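You operate a simulated robot arm through the tools that you are given. There is no shell and no other tool. Be economical: measure what you need, move in short steps, check, and stop when the job is done.

Carry out the task below with a simulated two-armed robot. There is one attempt and no reset: what you move stays moved.

JOB
Put one of the ink bottles from the top of the steel bench on the silver filter plate there.

Only the result counts: the job must be done as asked and must still hold three seconds after the hand-in. Knocking over, shifting, dropping, spilling or breaking anything else fails it.

ROBOT AND FRAMES
Two 6-joint arms with two-finger parallel grippers on one trunk, on a base that drives. Base frame: it is fixed to the floor where the robot stands at the start and does not move with it; the origin is under the middle of the robot, x ahead of it, y to its left, z up. Lengths are in mm, angles in rad, forces in N, time in s.
The left shoulder is at the start at [60, 187, 1022], the right one opposite. With the tool pointing down near the work surface each hand reaches from about 220 to 620 mm from the robot's upright axis, wherever it stands, measured 20 degrees to its own side. Payload 1.57 kg a hand.
Tool frame (each hand has its own): the origin (TCP) lies between the finger pads and is the grasp point; the fingertips stand 30 mm ahead of it; z points along the fingers, y is the line along which they close. The gripper opens to 110 mm. The fingers are 24 mm wide and 12 mm thick; the gripper's body (48 by 112 mm) begins 78 mm behind the TCP.
Orientation is that of the tool frame in the base frame, as a unit quaternion [x, y, z, w]. With the fingers straight down and closing along the base's y, the tool's x points along the base's -x, its y along +y and its z along -z.

CONTROLS
- The arms move only by the tool jog_arm. It takes "left_targets", "right_targets" or both (then of equal length, played together; a hand with none holds still); each is a list of rows, each a list of 7 numbers: the shift along the tool's x, y, z in units of 500 mm (1.0 is 500 mm), then the turn, a rotation vector about the tool's x, y, z in units of 180 degrees (1.0 is 180 degrees), then the opening, from 0 (shut) to 1 (fully open). In form: [[tx, ty, tz, wx, wy, wz, hand], ...]. A call has 1 to 10 rows; each row is the pose to reach, as a shift and turn from the pose commanded when the call began, along the tool's axes at that moment. A call with a number of a shift or a turn outside -1 to 1 is refused whole. Rows are played at 5 a second. More than 50 mm and 0.15 rad between two rows, or a gripper value outside its range, and nothing of the call is played. A pose out of reach is approached as far as the arm can. The call stops where the force on the tool passes 40 N (or 10 N more than at its start, if that is more) or the arm is blocked; 0.2 s more then pass. Each finger travels about 153 mm/s and halts on what it meets, pressing with about 30 N; the grip force reading is that of the motor and also rises with nothing between the fingers. The clock runs only during rows and for 0.2 s after the last one: add rows that repeat a pose to give the fingers time. The reply holds the time, the measured pose of the TCP, the force on the tool along the base axes, the opening and the grip force, in the units named above and with some noise, and new pictures: "show" is both (left out), scene, wrist or none (wrist: the cameras of the hands that moved).
- Cameras (640 x 400 px; columns grow to the right, rows downward): "scene" is now at [10.5, -18.1, 1556.1]; the picture's right is [-0.26, -0.97, -0.00], its down [-0.80, 0.21, -0.57] and it looks along [0.55, -0.15, -0.82] (base axes); focal length 262 px, centre (320, 200). "left" rides on the left gripper at [70, -16, -141] in its tool frame; the picture's right is [0.23, 0.97, 0.00], its down [-0.86, 0.20, -0.48] and it looks along [-0.47, 0.11, 0.88] (tool axes); focal length 222 px, centre (320, 200). "right" rides on the right gripper at [70, 16, -141] in its tool frame; the picture's right is [-0.23, 0.97, 0.00], its down [-0.86, -0.20, -0.48] and it looks along [-0.47, -0.11, 0.88] (tool axes); focal length 222 px, centre (320, 200). There is no depth. A picture from a camera that has moved, and an enlarged one, comes with that camera's place and axes in the base frame and with its lens.
- lift_body(by): slides the trunk up (or, below 0, down) by that many mm; the arms and the scene camera ride with it, the base frame stays. It gives what a move gives, with no picture.
- steer(legs): drives the robot by 1 to 6 legs, each [ahead, left, turn to the left] in mm, mm and rad, along the robot's own axes; the way and the turn of a leg run together, so that a leg with both is an arc; at most 1500 mm and 3.142 rad a leg. The arms and the cameras ride along, it lands a little off, and it stops where it bumps. It gives what a move gives, and a new picture of the scene camera.
- turn_head(pan, tilt): turns the head with the scene camera to pan (to the left, within 1.501 rad either way) and tilt (down, from -0.506 to 1.204), counted from straight ahead of the robot. It gives what a move gives, and a new picture of the scene camera.
- zoom(camera, box): a new picture of the part [left, top, right, bottom] of that camera's present view, enlarged. It takes no simulated time.
- finish_job(): hands the job in; it is judged then, once.

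Go step by step. Nothing tells you exact positions but the pictures and the camera data: compare them with the known pose of the tool, close in by small moves and look again before you grip or let go. The budget is 120 turns and 170 pictures, counting those below and the enlarged ones. Unless the task says otherwise, let go and move clear before handing in, and close with one line.

The tools are called as a command line: name --argument value ..., lists and objects as JSON in quotes. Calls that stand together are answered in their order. jog_arm: Moves the arms, as the interface text tells. Its arguments: {"type":"object","properties":{"left_targets":{"type":"array","items":{"type":"array","items":{"type":"number"}}},"right_targets":{"type":"array","items":{"type":"array","items":{"type":"number"}}},"show":{"type":"string","enum":["both","scene","wrist","none"]}},"required":[]} The other tools are called the same way: lift_body (by) slides the trunk up or down; steer (legs) drives the base; turn_head (pan, tilt) turns the head that bears the scene camera; zoom (camera, box) takes an enlarged picture of a part of a camera's view; finish_job () hands the job in.

At the start:

```text
clock: 0.0
left_position: [405.7, -21.8, 984.3]
left_tool_rot: [0.0, 1.0, -0.001, 0.0]
left_wrist_force: [0.1, -0.4, 0.2]
left_finger_gap: 110.0
left_grasp_force: 0.0
right_position: [294.3, -379.4, 945.8]
right_tool_rot: [0.0, 1.0, 0.0, 0.0]
right_wrist_force: [-0.4, -0.2, 0.6]
right_finger_gap: 110.2
right_grasp_force: 0.2
trunk travel left (down, up): [-650.0, 340.0]
robot x, y, heading: [0.3, 3.1, -0.002]
head pan, tilt: [-0.258, 0.967]
```

scene: 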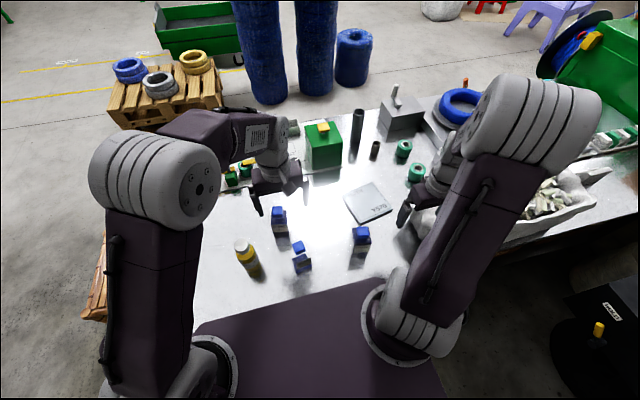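
right: 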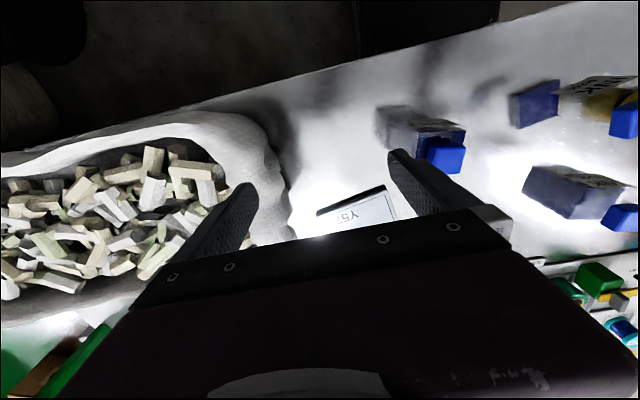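
left: 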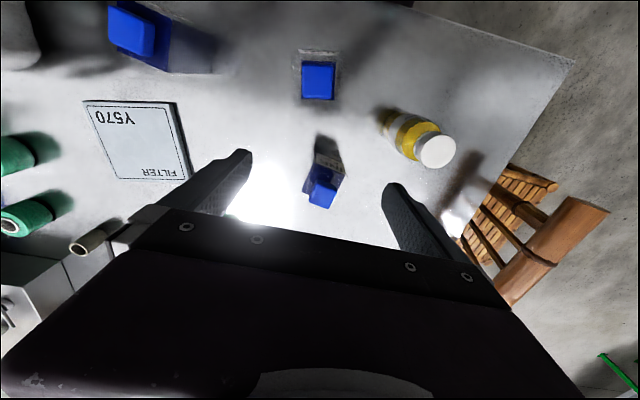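

I see several blue-capped bottles around a silver plate labelled FILTER Y570. I'll zoom in to tell them apart.

zoom --camera "scene" --box '[220, 170, 420, 295]'

zoom --camera "left" --box '[60, 0, 480, 262]'

```text
3.20 times, centred on (320, 232) of scene
camera zoom: at [10.5, -18.1, 1556.1], right [-0.26, -0.97, 0.0], down [-0.8, 0.21, -0.57], along [0.55, -0.15, -0.82], focal length 838 px, centre (320, 96)
```

zoom: 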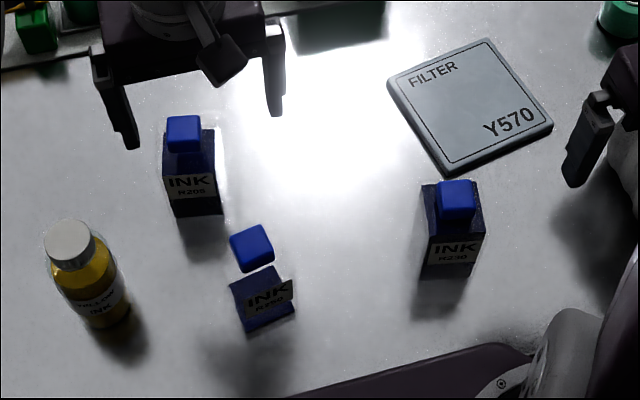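

```text
1.52 times, centred on (270, 131) of left
camera zoom: at [335.0, -38.2, 1124.3], right [-0.23, 0.97, 0.0], down [0.86, 0.2, 0.48], along [0.47, 0.11, -0.88], focal length 338 px, centre (396, 305)
```

zoom: 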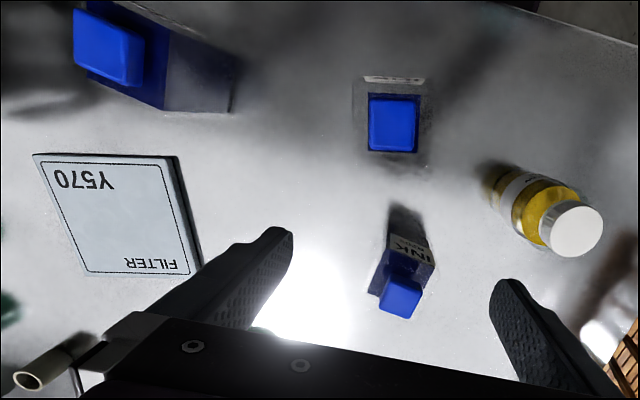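

Bottle C (R230), at about (337,-246) and 130 tall, is nearest the plate, which is at about (517,-347). I'll move the right hand over C, staying high, and look again.

jog_arm --right_targets '[[0, 0.09, 0, 0, 0, 0, 1], [0, 0.18, 0, 0, 0, 0, 1], [0, 0.266, 0, 0, 0, 0, 1], [0, 0.266, 0, 0, 0, 0, 1]]'

```text
clock: 1.0
left_position: [406.3, -22.7, 984.1]
left_tool_rot: [0.001, 1.0, 0.001, 0.0]
left_wrist_force: [0.5, -0.1, 0.3]
left_finger_gap: 110.3
left_grasp_force: 0.1
right_position: [294.8, -247.5, 945.6]
right_tool_rot: [0.0, 1.0, 0.0, 0.0]
right_wrist_force: [-0.8, -0.2, 0.6]
right_finger_gap: 109.8
right_grasp_force: 0.0
trunk travel left (down, up): [-650.0, 340.0]
robot x, y, heading: [0.8, 0.7, -0.004]
head pan, tilt: [-0.258, 0.967]
camera scene: at [10.5, -18.6, 1556.1], right [-0.26, -0.97, 0.0], down [-0.8, 0.21, -0.57], along [0.55, -0.14, -0.82], focal length 262 px, centre (320, 200)
camera right: at [224.8, -233.2, 1086.8], right [0.23, 0.97, 0.0], down [0.85, -0.2, 0.48], along [0.47, -0.11, -0.88], focal length 222 px, centre (320, 200)
```

scene: 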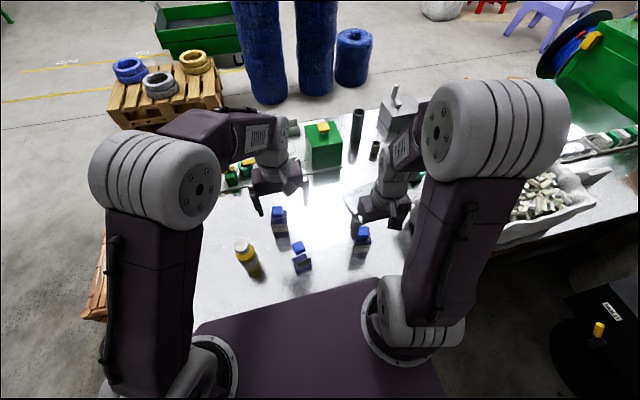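
right: 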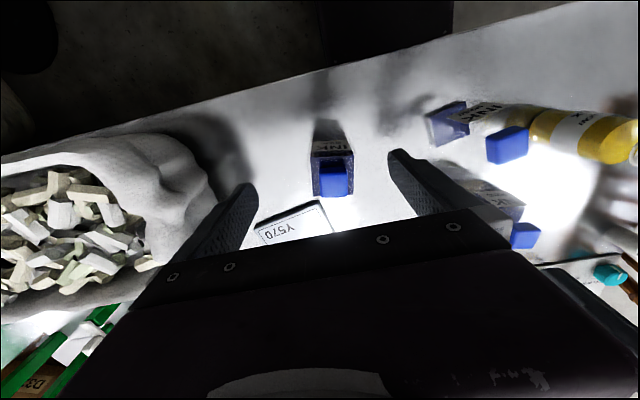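

zoom --camera "right" --box '[240, 100, 440, 225]'

zoom --camera "scene" --box '[320, 190, 420, 265]'

```text
3.20 times, centred on (340, 162) of right
camera zoom: at [224.8, -233.2, 1086.8], right [0.23, 0.97, 0.0], down [0.85, -0.2, 0.48], along [0.47, -0.11, -0.88], focal length 711 px, centre (256, 320)
```

zoom: 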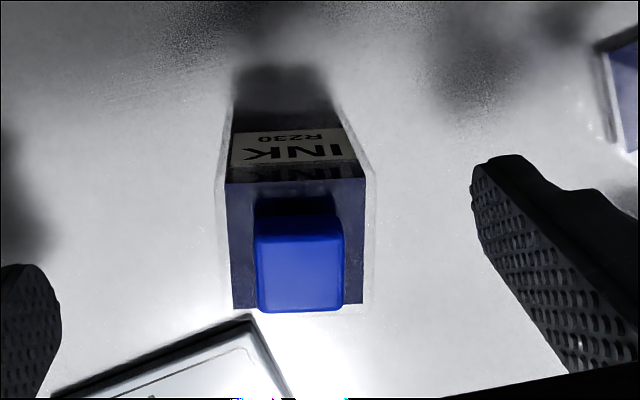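

```text
5.33 times, centred on (370, 228) of scene
camera zoom: at [10.5, -18.6, 1556.1], right [-0.26, -0.97, 0.0], down [-0.8, 0.21, -0.57], along [0.55, -0.14, -0.82], focal length 1397 px, centre (53, 53)
```

zoom: 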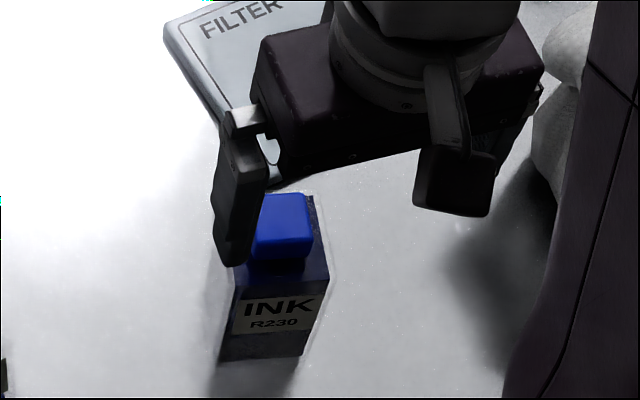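

Bottle C stands on a ~58 mm square base centred at about (345,-243), yawed about 0.21 rad, with its shoulder at z≈800 and cap top at z≈830. I'll align above it and look.

jog_arm --right_targets '[[-0.05, 0.005, 0, 0, 0, 0.034, 1], [-0.1, 0.009, 0, 0, 0, 0.067, 1], [-0.1, 0.009, 0.08, 0, 0, 0.067, 1], [-0.1, 0.009, 0.14, 0, 0, 0.067, 1], [-0.1, 0.009, 0.14, 0, 0, 0.067, 1]]'

zoom --camera "right" --box '[160, 100, 480, 300]'

zoom --camera "scene" --box '[320, 190, 420, 265]'

```text
clock: 2.2
left_position: [405.3, -22.6, 984.9]
left_tool_rot: [-0.001, 1.0, 0.0, 0.0]
left_wrist_force: [-0.3, 1.3, -0.2]
left_finger_gap: 109.7
left_grasp_force: 0.0
right_position: [346.3, -242.7, 875.1]
right_tool_rot: [0.105, 0.994, 0.0, 0.0]
right_wrist_force: [0.4, -0.5, 0.5]
right_finger_gap: 110.3
right_grasp_force: 0.1
trunk travel left (down, up): [-650.0, 340.0]
robot x, y, heading: [-0.3, -0.6, -0.004]
head pan, tilt: [-0.258, 0.967]
camera scene: at [9.7, -17.8, 1556.2], right [-0.26, -0.97, 0.0], down [-0.8, 0.21, -0.57], along [0.55, -0.15, -0.82], focal length 262 px, centre (320, 200)
camera right: at [279.7, -214.2, 1017.0], right [0.43, 0.9, 0.0], down [0.79, -0.37, 0.48], along [0.43, -0.2, -0.88], focal length 222 px, centre (320, 200)
```

scene: 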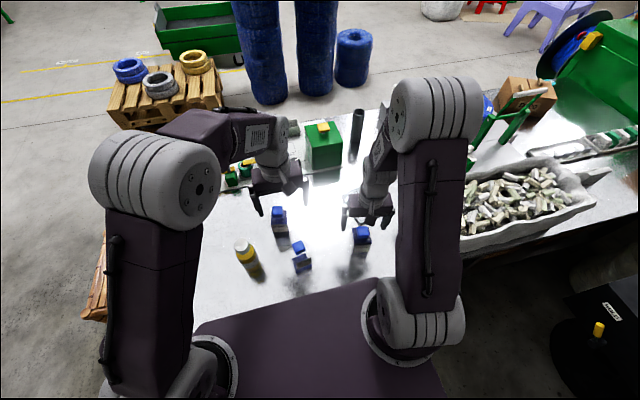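
right: 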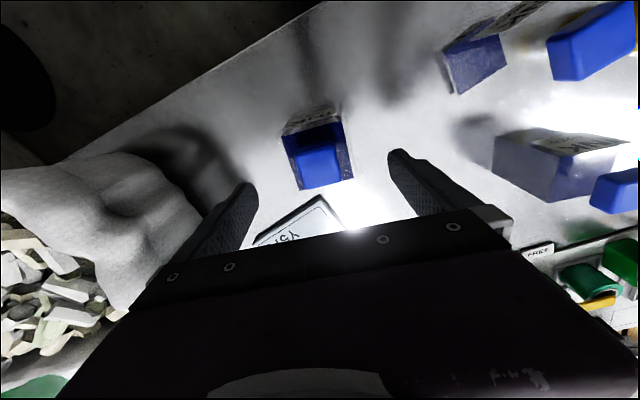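

```text
2.00 times, centred on (320, 200) of right
camera zoom: at [279.7, -214.2, 1017.0], right [0.43, 0.9, 0.0], down [0.79, -0.37, 0.48], along [0.43, -0.2, -0.88], focal length 444 px, centre (320, 200)
```

zoom: 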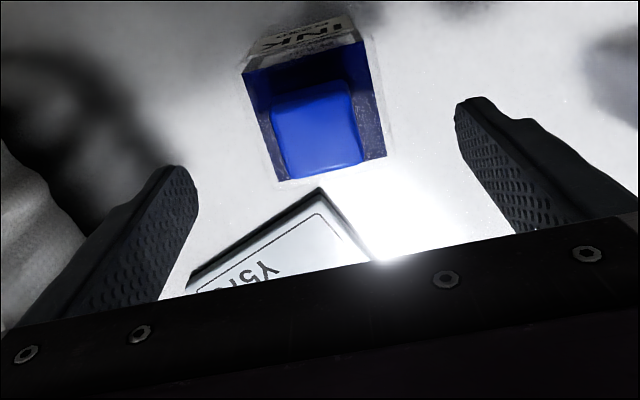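

```text
5.33 times, centred on (370, 228) of scene
camera zoom: at [9.7, -17.8, 1556.2], right [-0.26, -0.97, 0.0], down [-0.8, 0.21, -0.57], along [0.55, -0.15, -0.82], focal length 1397 px, centre (53, 53)
```

zoom: 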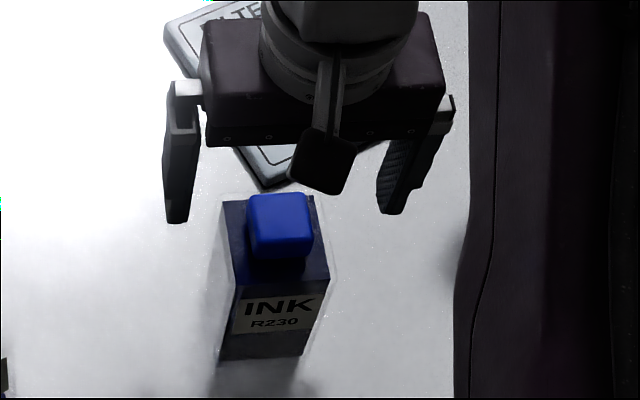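

Everything lines up: the bottle centre is about (342,-244). I'll go straight down to TCP z≈772.

jog_arm --right_targets '[[0.008, -0.001, 0.07, 0, 0, 0, 1], [0.008, -0.001, 0.14, 0, 0, 0, 1], [0.008, -0.001, 0.206, 0, 0, 0, 1], [0.008, -0.001, 0.206, 0, 0, 0, 1]]'

zoom --camera "scene" --box '[320, 190, 420, 265]'

```text
clock: 3.2
left_position: [404.8, -22.2, 984.7]
left_tool_rot: [0.0, 1.0, 0.0, -0.001]
left_wrist_force: [0.4, -0.5, 0.4]
left_finger_gap: 109.9
left_grasp_force: 0.1
right_position: [341.7, -242.7, 773.1]
right_tool_rot: [0.105, 0.994, 0.0, 0.0]
right_wrist_force: [-0.2, -0.7, -0.7]
right_finger_gap: 109.8
right_grasp_force: 0.0
trunk travel left (down, up): [-650.0, 340.0]
robot x, y, heading: [0.8, -3.0, 0.001]
head pan, tilt: [-0.258, 0.967]
camera scene: at [10.0, -17.8, 1556.2], right [-0.26, -0.97, 0.0], down [-0.8, 0.21, -0.57], along [0.55, -0.15, -0.82], focal length 262 px, centre (320, 200)
camera right: at [276.0, -214.2, 914.2], right [0.43, 0.9, 0.0], down [0.79, -0.37, 0.48], along [0.43, -0.2, -0.88], focal length 222 px, centre (320, 200)
```

scene: 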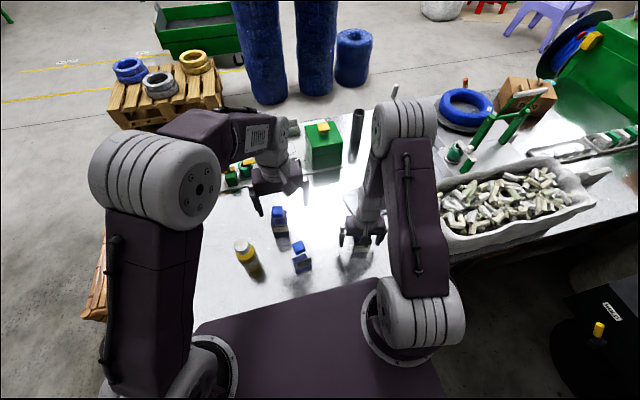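
right: 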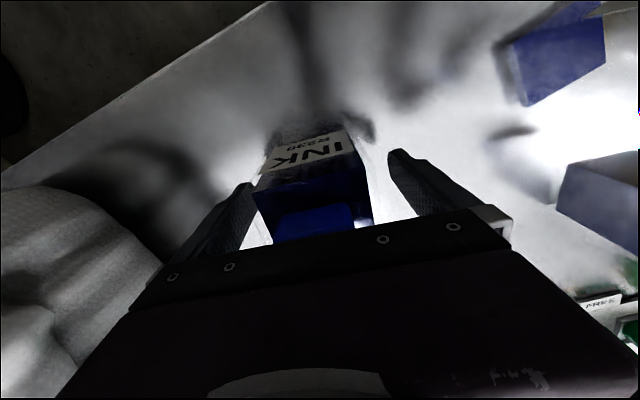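

```text
5.33 times, centred on (370, 228) of scene
camera zoom: at [10.0, -17.8, 1556.2], right [-0.26, -0.97, 0.0], down [-0.8, 0.21, -0.57], along [0.55, -0.15, -0.82], focal length 1397 px, centre (53, 53)
```

zoom: 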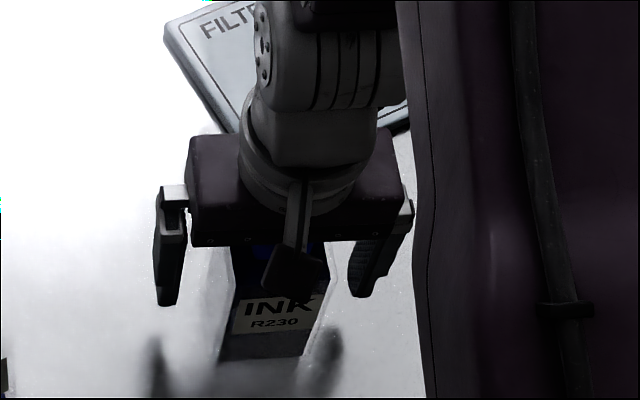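

The fingers straddle the bottle, so I'll close them.

jog_arm --right_targets '[[0, 0, 0, 0, 0, 0, 0.75], [0, 0, 0, 0, 0, 0, 0.6], [0, 0, 0, 0, 0, 0, 0.4], [0, 0, 0, 0, 0, 0, 0.3], [0, 0, 0, 0, 0, 0, 0.3]]' --show "wrist"

```text
clock: 4.4
left_position: [404.2, -22.3, 985.1]
left_tool_rot: [0.0, 1.0, 0.0, 0.0]
left_wrist_force: [0.4, 0.3, 0.2]
left_finger_gap: 110.0
left_grasp_force: 0.0
right_position: [342.8, -242.9, 773.0]
right_tool_rot: [0.106, 0.994, -0.001, 0.0]
right_wrist_force: [0.3, -0.2, 0.1]
right_finger_gap: 63.6
right_grasp_force: 30.3
trunk travel left (down, up): [-650.0, 340.0]
robot x, y, heading: [-0.3, -0.6, 0.001]
head pan, tilt: [-0.258, 0.967]
camera right: at [276.3, -214.3, 914.3], right [0.43, 0.9, 0.0], down [0.79, -0.37, 0.48], along [0.43, -0.2, -0.88], focal length 222 px, centre (320, 200)
```

right: 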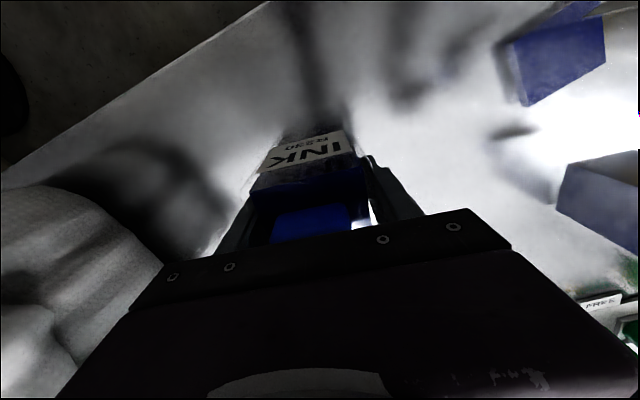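

It's gripped at 63.6 mm, the width of the glass body. I'll lift it and check.

jog_arm --right_targets '[[0, 0, -0.04, 0, 0, 0, 0.3], [0, 0, -0.09, 0, 0, 0, 0.3], [0, 0, -0.14, 0, 0, 0, 0.3], [0, 0, -0.14, 0, 0, 0, 0.3]]'

zoom --camera "scene" --box '[300, 130, 460, 260]'

```text
clock: 5.4
left_position: [406.2, -21.3, 984.0]
left_tool_rot: [0.0, 1.0, 0.0, 0.0]
left_wrist_force: [0.6, -0.7, 0.4]
left_finger_gap: 110.1
left_grasp_force: 0.0
right_position: [340.7, -243.2, 844.2]
right_tool_rot: [0.105, 0.995, 0.0, -0.001]
right_wrist_force: [-0.8, -0.4, -4.1]
right_finger_gap: 63.5
right_grasp_force: 30.2
trunk travel left (down, up): [-650.0, 340.0]
robot x, y, heading: [0.5, -1.1, 0.002]
head pan, tilt: [-0.258, 0.967]
camera scene: at [11.3, -18.5, 1556.1], right [-0.26, -0.97, 0.0], down [-0.8, 0.21, -0.57], along [0.55, -0.14, -0.82], focal length 262 px, centre (320, 200)
camera right: at [276.1, -214.9, 985.4], right [0.43, 0.9, 0.0], down [0.8, -0.37, 0.48], along [0.43, -0.2, -0.88], focal length 222 px, centre (320, 200)
```

scene: 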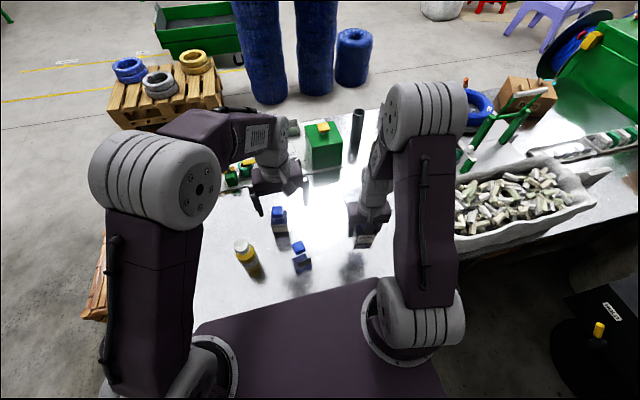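
right: 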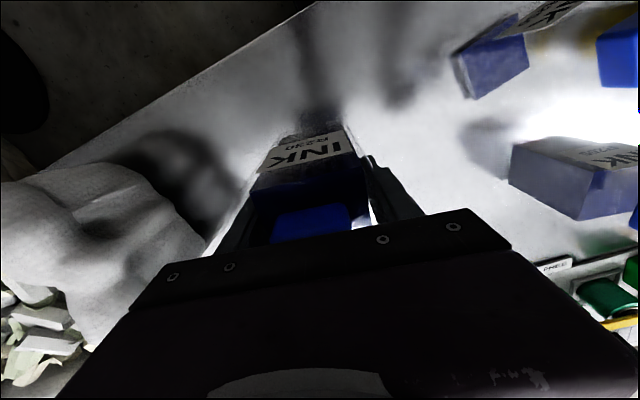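

```text
3.08 times, centred on (380, 195) of scene
camera zoom: at [11.3, -18.5, 1556.1], right [-0.26, -0.97, 0.0], down [-0.8, 0.21, -0.57], along [0.55, -0.14, -0.82], focal length 806 px, centre (135, 215)
```

zoom: 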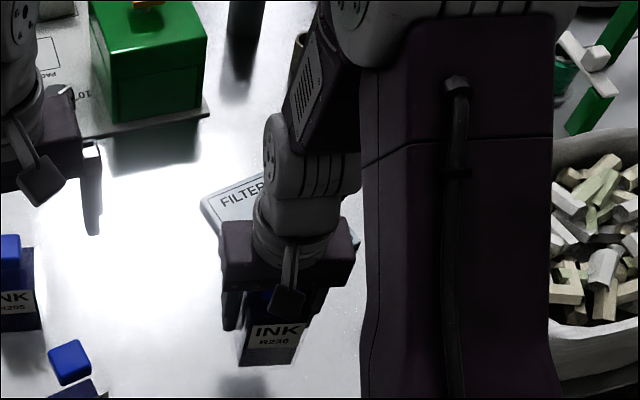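

It's lifted cleanly. The plate is about 148 mm square, centred near (515,-343), so I'll carry the bottle over it.

jog_arm --right_targets '[[-0.06, -0.02, 0, 0, 0, 0, 0.3], [-0.13, -0.042, 0, 0, 0, 0, 0.3], [-0.2, -0.064, 0, 0, 0, 0, 0.3], [-0.27, -0.086, 0, 0, 0, 0, 0.3], [-0.33, -0.106, 0, 0, 0, 0, 0.3], [-0.378, -0.121, 0, 0, 0, 0, 0.3], [-0.378, -0.121, 0, 0, 0, 0, 0.3]]'

zoom --camera "scene" --box '[300, 130, 460, 260]'

zoom --camera "left" --box '[0, 0, 320, 200]'

```text
clock: 7.0
left_position: [406.4, -22.1, 983.8]
left_tool_rot: [0.0, 1.0, 0.0, 0.0]
left_wrist_force: [-0.6, -0.4, 0.1]
left_finger_gap: 109.9
left_grasp_force: 0.0
right_position: [514.4, -342.6, 841.6]
right_tool_rot: [0.106, 0.994, 0.001, -0.001]
right_wrist_force: [0.1, -0.6, -3.4]
right_finger_gap: 63.4
right_grasp_force: 30.4
trunk travel left (down, up): [-650.0, 340.0]
robot x, y, heading: [-0.8, -1.0, -0.002]
head pan, tilt: [-0.258, 0.967]
camera scene: at [10.7, -18.1, 1556.1], right [-0.26, -0.97, 0.0], down [-0.8, 0.21, -0.57], along [0.55, -0.15, -0.82], focal length 262 px, centre (320, 200)
camera right: at [448.6, -312.9, 984.3], right [0.43, 0.9, 0.0], down [0.8, -0.37, 0.48], along [0.43, -0.2, -0.88], focal length 222 px, centre (320, 200)
```

scene: 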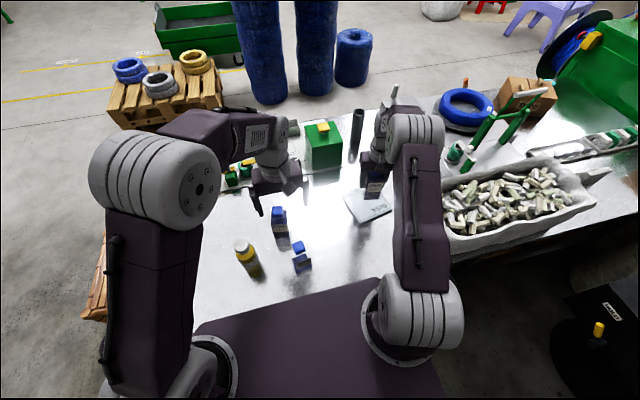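
right: 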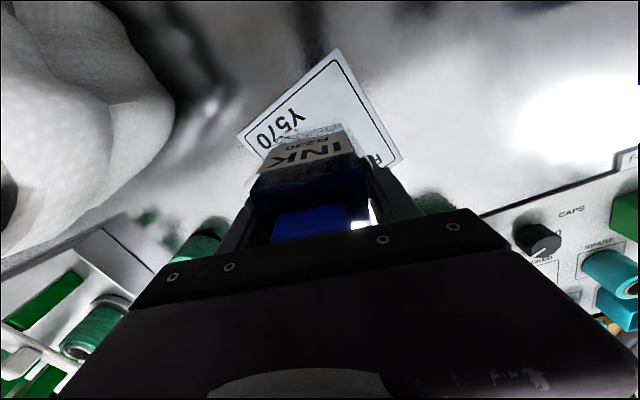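

```text
3.08 times, centred on (380, 195) of scene
camera zoom: at [10.7, -18.1, 1556.1], right [-0.26, -0.97, 0.0], down [-0.8, 0.21, -0.57], along [0.55, -0.15, -0.82], focal length 806 px, centre (135, 215)
```

zoom: 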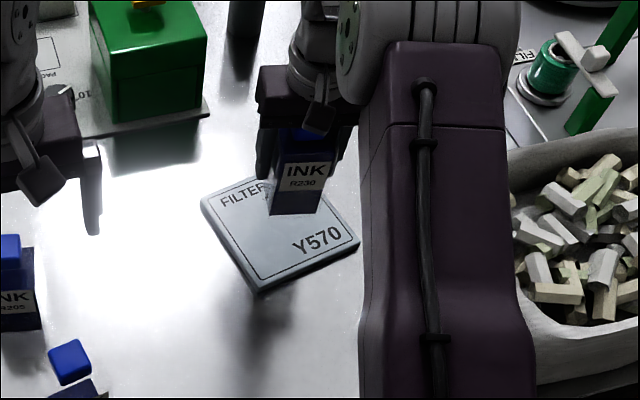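

```text
2.00 times, centred on (160, 100) of left
camera zoom: at [335.1, -38.2, 1124.2], right [-0.23, 0.97, 0.0], down [0.86, 0.2, 0.48], along [0.47, 0.11, -0.88], focal length 444 px, centre (640, 400)
```

zoom: 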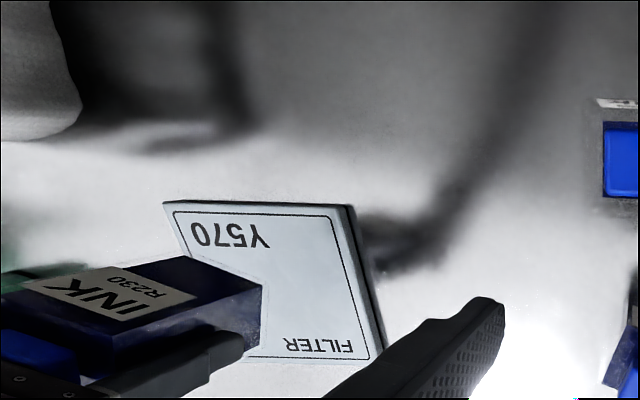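

The bottle is centred over the plate. I'll lower it most of the way, then in small steps until contact.

jog_arm --right_targets '[[0, 0, 0.04, 0, 0, 0, 0.3], [0, 0, 0.08, 0, 0, 0, 0.3], [0, 0, 0.092, 0, 0, 0, 0.3], [0, 0, 0.092, 0, 0, 0, 0.3]]' --show "scene"

zoom --camera "scene" --box '[330, 160, 410, 225]'

zoom --camera "left" --box '[0, 60, 220, 200]'

```text
clock: 8.0
left_position: [406.1, -22.4, 984.8]
left_tool_rot: [0.0, 1.0, 0.0, 0.0]
left_wrist_force: [-0.2, 0.0, -0.1]
left_finger_gap: 110.1
left_grasp_force: 0.0
right_position: [514.8, -341.7, 796.6]
right_tool_rot: [0.105, 0.994, 0.0, 0.0]
right_wrist_force: [-0.8, 0.3, -3.8]
right_finger_gap: 63.5
right_grasp_force: 30.3
trunk travel left (down, up): [-650.0, 340.0]
robot x, y, heading: [0.2, 1.9, 0.004]
head pan, tilt: [-0.258, 0.967]
camera scene: at [11.2, -18.5, 1556.1], right [-0.26, -0.97, 0.0], down [-0.8, 0.21, -0.57], along [0.55, -0.14, -0.82], focal length 262 px, centre (320, 200)
```

scene: 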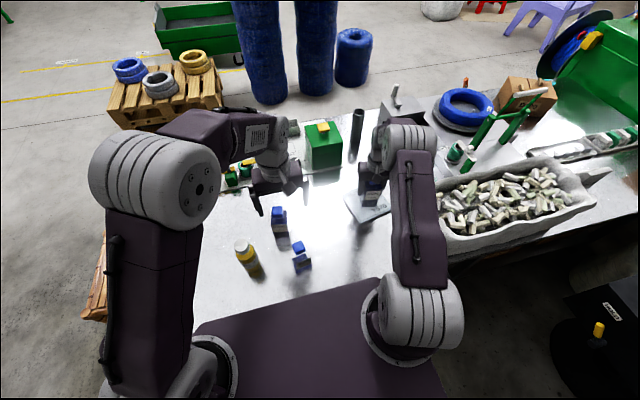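

```text
6.15 times, centred on (370, 192) of scene
camera zoom: at [11.2, -18.5, 1556.1], right [-0.26, -0.97, 0.0], down [-0.8, 0.21, -0.57], along [0.55, -0.14, -0.82], focal length 1612 px, centre (12, 246)
```

zoom: 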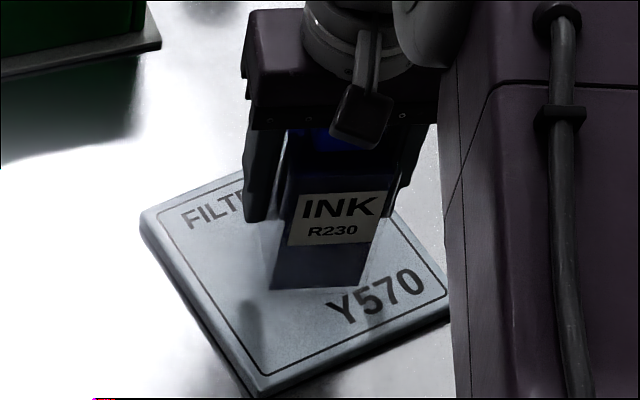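

```text
2.86 times, centred on (110, 130) of left
camera zoom: at [335.5, -38.5, 1124.1], right [-0.23, 0.97, 0.0], down [0.86, 0.2, 0.48], along [0.47, 0.11, -0.88], focal length 635 px, centre (920, 400)
```

zoom: 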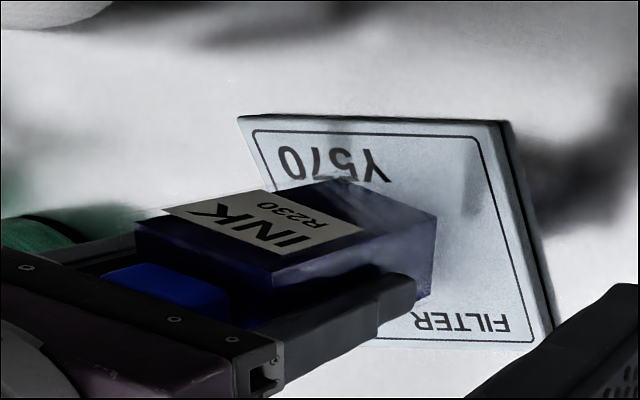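

It's still above the plate, with about 10 mm left. I'll continue in 2 mm steps.

jog_arm --right_targets '[[0, 0, 0.004, 0, 0, 0, 0.3], [0, 0, 0.008, 0, 0, 0, 0.3], [0, 0, 0.012, 0, 0, 0, 0.3]]' --show "none"

```text
clock: 8.8
left_position: [405.9, -22.2, 984.2]
left_tool_rot: [0.0, 1.0, 0.0, 0.0]
left_wrist_force: [-0.1, -0.3, -0.8]
left_finger_gap: 110.1
left_grasp_force: 0.0
right_position: [514.3, -340.3, 789.8]
right_tool_rot: [0.105, 0.994, 0.0, 0.0]
right_wrist_force: [-0.6, 1.0, -3.9]
right_finger_gap: 63.8
right_grasp_force: 29.7
trunk travel left (down, up): [-650.0, 340.0]
robot x, y, heading: [1.2, -0.1, 0.001]
head pan, tilt: [-0.258, 0.967]
```

jog_arm --right_targets '[[0, 0, 0.004, 0, 0, 0, 0.3]]' --show "none"

```text
clock: 9.2
left_position: [406.3, -22.8, 983.7]
left_tool_rot: [-0.001, 1.0, 0.0, 0.0]
left_wrist_force: [1.4, 0.5, -0.5]
left_finger_gap: 109.8
left_grasp_force: 0.1
right_position: [514.9, -341.7, 787.3]
right_tool_rot: [0.104, 0.995, -0.001, 0.0]
right_wrist_force: [0.7, -0.2, -4.1]
right_finger_gap: 63.6
right_grasp_force: 30.1
trunk travel left (down, up): [-650.0, 340.0]
robot x, y, heading: [-0.3, -2.1, -0.0]
head pan, tilt: [-0.258, 0.967]
```

jog_arm --right_targets '[[0, 0, 0.004, 0, 0, 0, 0.3]]' --show "none"

```text
clock: 9.6
left_position: [405.1, -22.9, 985.2]
left_tool_rot: [0.0, 1.0, 0.0, 0.0]
left_wrist_force: [0.3, -0.4, -0.6]
left_finger_gap: 110.2
left_grasp_force: 0.0
right_position: [514.7, -340.4, 786.3]
right_tool_rot: [0.106, 0.994, 0.0, 0.001]
right_wrist_force: [-0.7, -0.4, 0.7]
right_finger_gap: 63.9
right_grasp_force: 29.5
trunk travel left (down, up): [-650.0, 340.0]
robot x, y, heading: [-0.6, 1.5, 0.001]
head pan, tilt: [-0.258, 0.967]
```

The tool force went from -4 N to about +1 N, so the plate has taken the weight. I'll press down 0.5 mm more and check.

jog_arm --right_targets '[[0, 0, 0.001, 0, 0, 0, 0.3]]' --show "scene"

zoom --camera "scene" --box '[330, 160, 410, 225]'

```text
clock: 10.0
left_position: [405.8, -22.4, 984.3]
left_tool_rot: [0.001, 1.0, 0.0, 0.0]
left_wrist_force: [-0.8, -1.4, 0.5]
left_finger_gap: 109.9
left_grasp_force: 0.1
right_position: [515.0, -341.1, 786.8]
right_tool_rot: [0.105, 0.994, 0.0, 0.001]
right_wrist_force: [0.2, -1.1, 5.4]
right_finger_gap: 63.8
right_grasp_force: 30.0
trunk travel left (down, up): [-650.0, 340.0]
robot x, y, heading: [-3.2, -0.6, 0.003]
head pan, tilt: [-0.258, 0.967]
camera scene: at [10.0, -17.7, 1556.3], right [-0.26, -0.97, 0.0], down [-0.8, 0.21, -0.57], along [0.55, -0.15, -0.82], focal length 262 px, centre (320, 200)
```

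scene: 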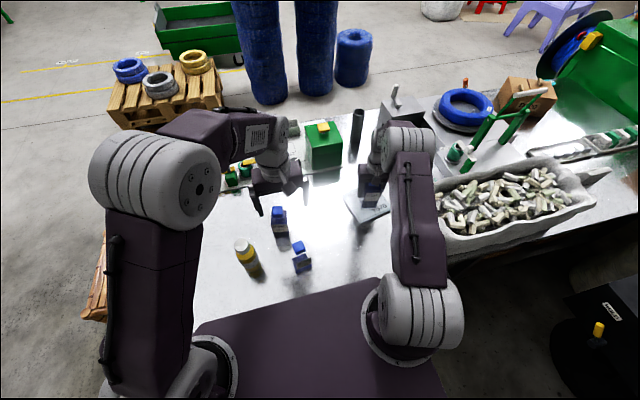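

```text
6.15 times, centred on (370, 192) of scene
camera zoom: at [10.0, -17.7, 1556.3], right [-0.26, -0.97, 0.0], down [-0.8, 0.21, -0.57], along [0.55, -0.15, -0.82], focal length 1612 px, centre (12, 246)
```

zoom: 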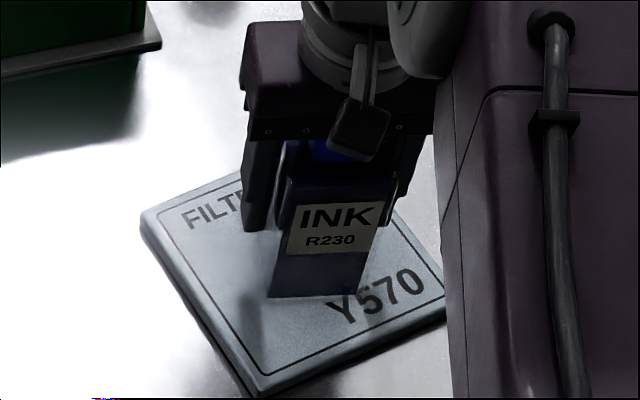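

It's seated. I'll open and rise straight up.

jog_arm --right_targets '[[0, 0, 0, 0, 0, 0, 0.65], [0, 0, 0, 0, 0, 0, 0.8], [0, 0, 0, 0, 0, 0, 1], [0, 0, 0, 0, 0, 0, 1]]' --show "wrist"

jog_arm --right_targets '[[0, 0, -0.04, 0, 0, 0, 1], [0, 0, -0.1, 0, 0, 0, 1], [0, 0, -0.18, 0, 0, 0, 1], [0, 0, -0.26, 0, 0, 0, 1], [0, 0, -0.3, 0, 0, 0, 1]]'

zoom --camera "scene" --box '[330, 160, 410, 225]'

```text
clock: 11.0
left_position: [406.2, -21.6, 983.4]
left_tool_rot: [0.0, 1.0, 0.0, 0.0]
left_wrist_force: [-1.4, 0.5, 0.2]
left_finger_gap: 110.1
left_grasp_force: 0.1
right_position: [514.8, -341.3, 786.0]
right_tool_rot: [0.105, 0.994, 0.0, 0.0]
right_wrist_force: [-0.3, -0.4, 0.4]
right_finger_gap: 110.0
right_grasp_force: 0.2
trunk travel left (down, up): [-650.0, 340.0]
robot x, y, heading: [-1.2, -0.7, -0.004]
head pan, tilt: [-0.258, 0.967]
camera right: at [447.9, -312.7, 927.6], right [0.43, 0.9, 0.0], down [0.79, -0.37, 0.48], along [0.43, -0.2, -0.88], focal length 222 px, centre (320, 200)
```

right: 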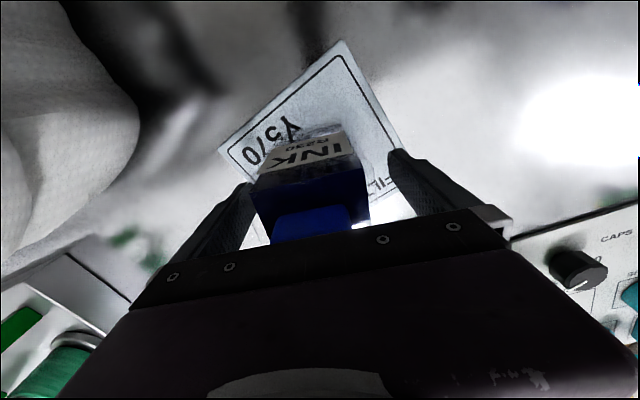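

```text
clock: 12.2
left_position: [405.0, -21.0, 985.0]
left_tool_rot: [0.0, 1.0, 0.0, 0.0]
left_wrist_force: [0.2, -0.4, 0.5]
left_finger_gap: 109.7
left_grasp_force: 0.0
right_position: [514.2, -341.6, 935.7]
right_tool_rot: [0.105, 0.994, 0.0, 0.0]
right_wrist_force: [-0.1, 0.8, -0.2]
right_finger_gap: 110.0
right_grasp_force: 0.1
trunk travel left (down, up): [-650.0, 340.0]
robot x, y, heading: [0.6, -0.9, 0.0]
head pan, tilt: [-0.258, 0.967]
camera scene: at [10.4, -18.0, 1556.1], right [-0.26, -0.97, 0.0], down [-0.8, 0.21, -0.57], along [0.55, -0.15, -0.82], focal length 262 px, centre (320, 200)
camera right: at [447.7, -312.8, 1078.5], right [0.43, 0.9, 0.0], down [0.79, -0.37, 0.48], along [0.43, -0.2, -0.88], focal length 222 px, centre (320, 200)
```

scene: 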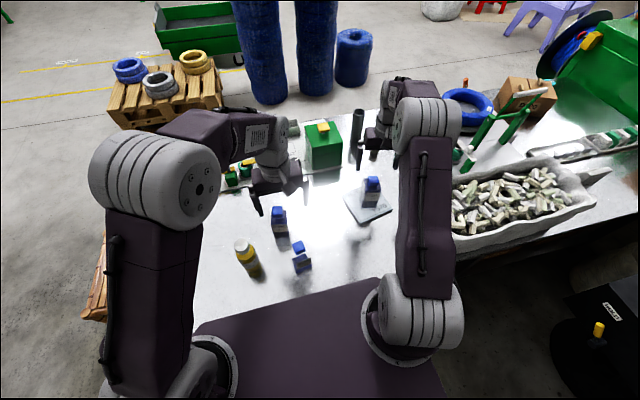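
right: 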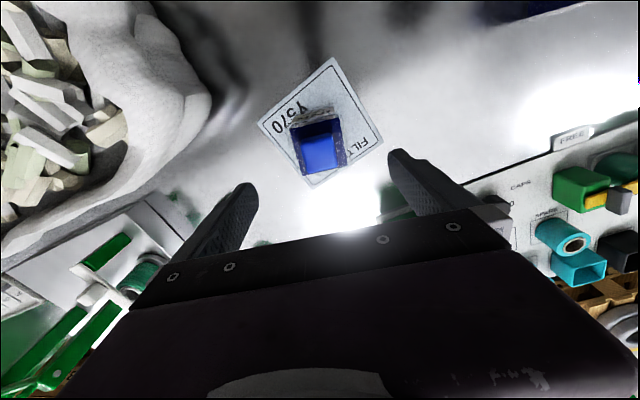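

```text
6.15 times, centred on (370, 192) of scene
camera zoom: at [10.4, -18.0, 1556.1], right [-0.26, -0.97, 0.0], down [-0.8, 0.21, -0.57], along [0.55, -0.15, -0.82], focal length 1612 px, centre (12, 246)
```

zoom: 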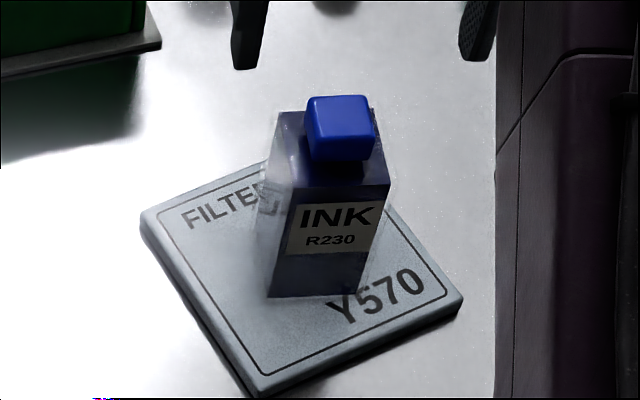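

The bottle stands upright near the middle of the plate, the plate hasn't moved, and the hand is clear. I'll hand the job in.

finish_job

```text
The job is handed in.
```

The R230 ink bottle is standing upright on the silver filter plate. The gripper is open and clear of it, and the job is handed in.
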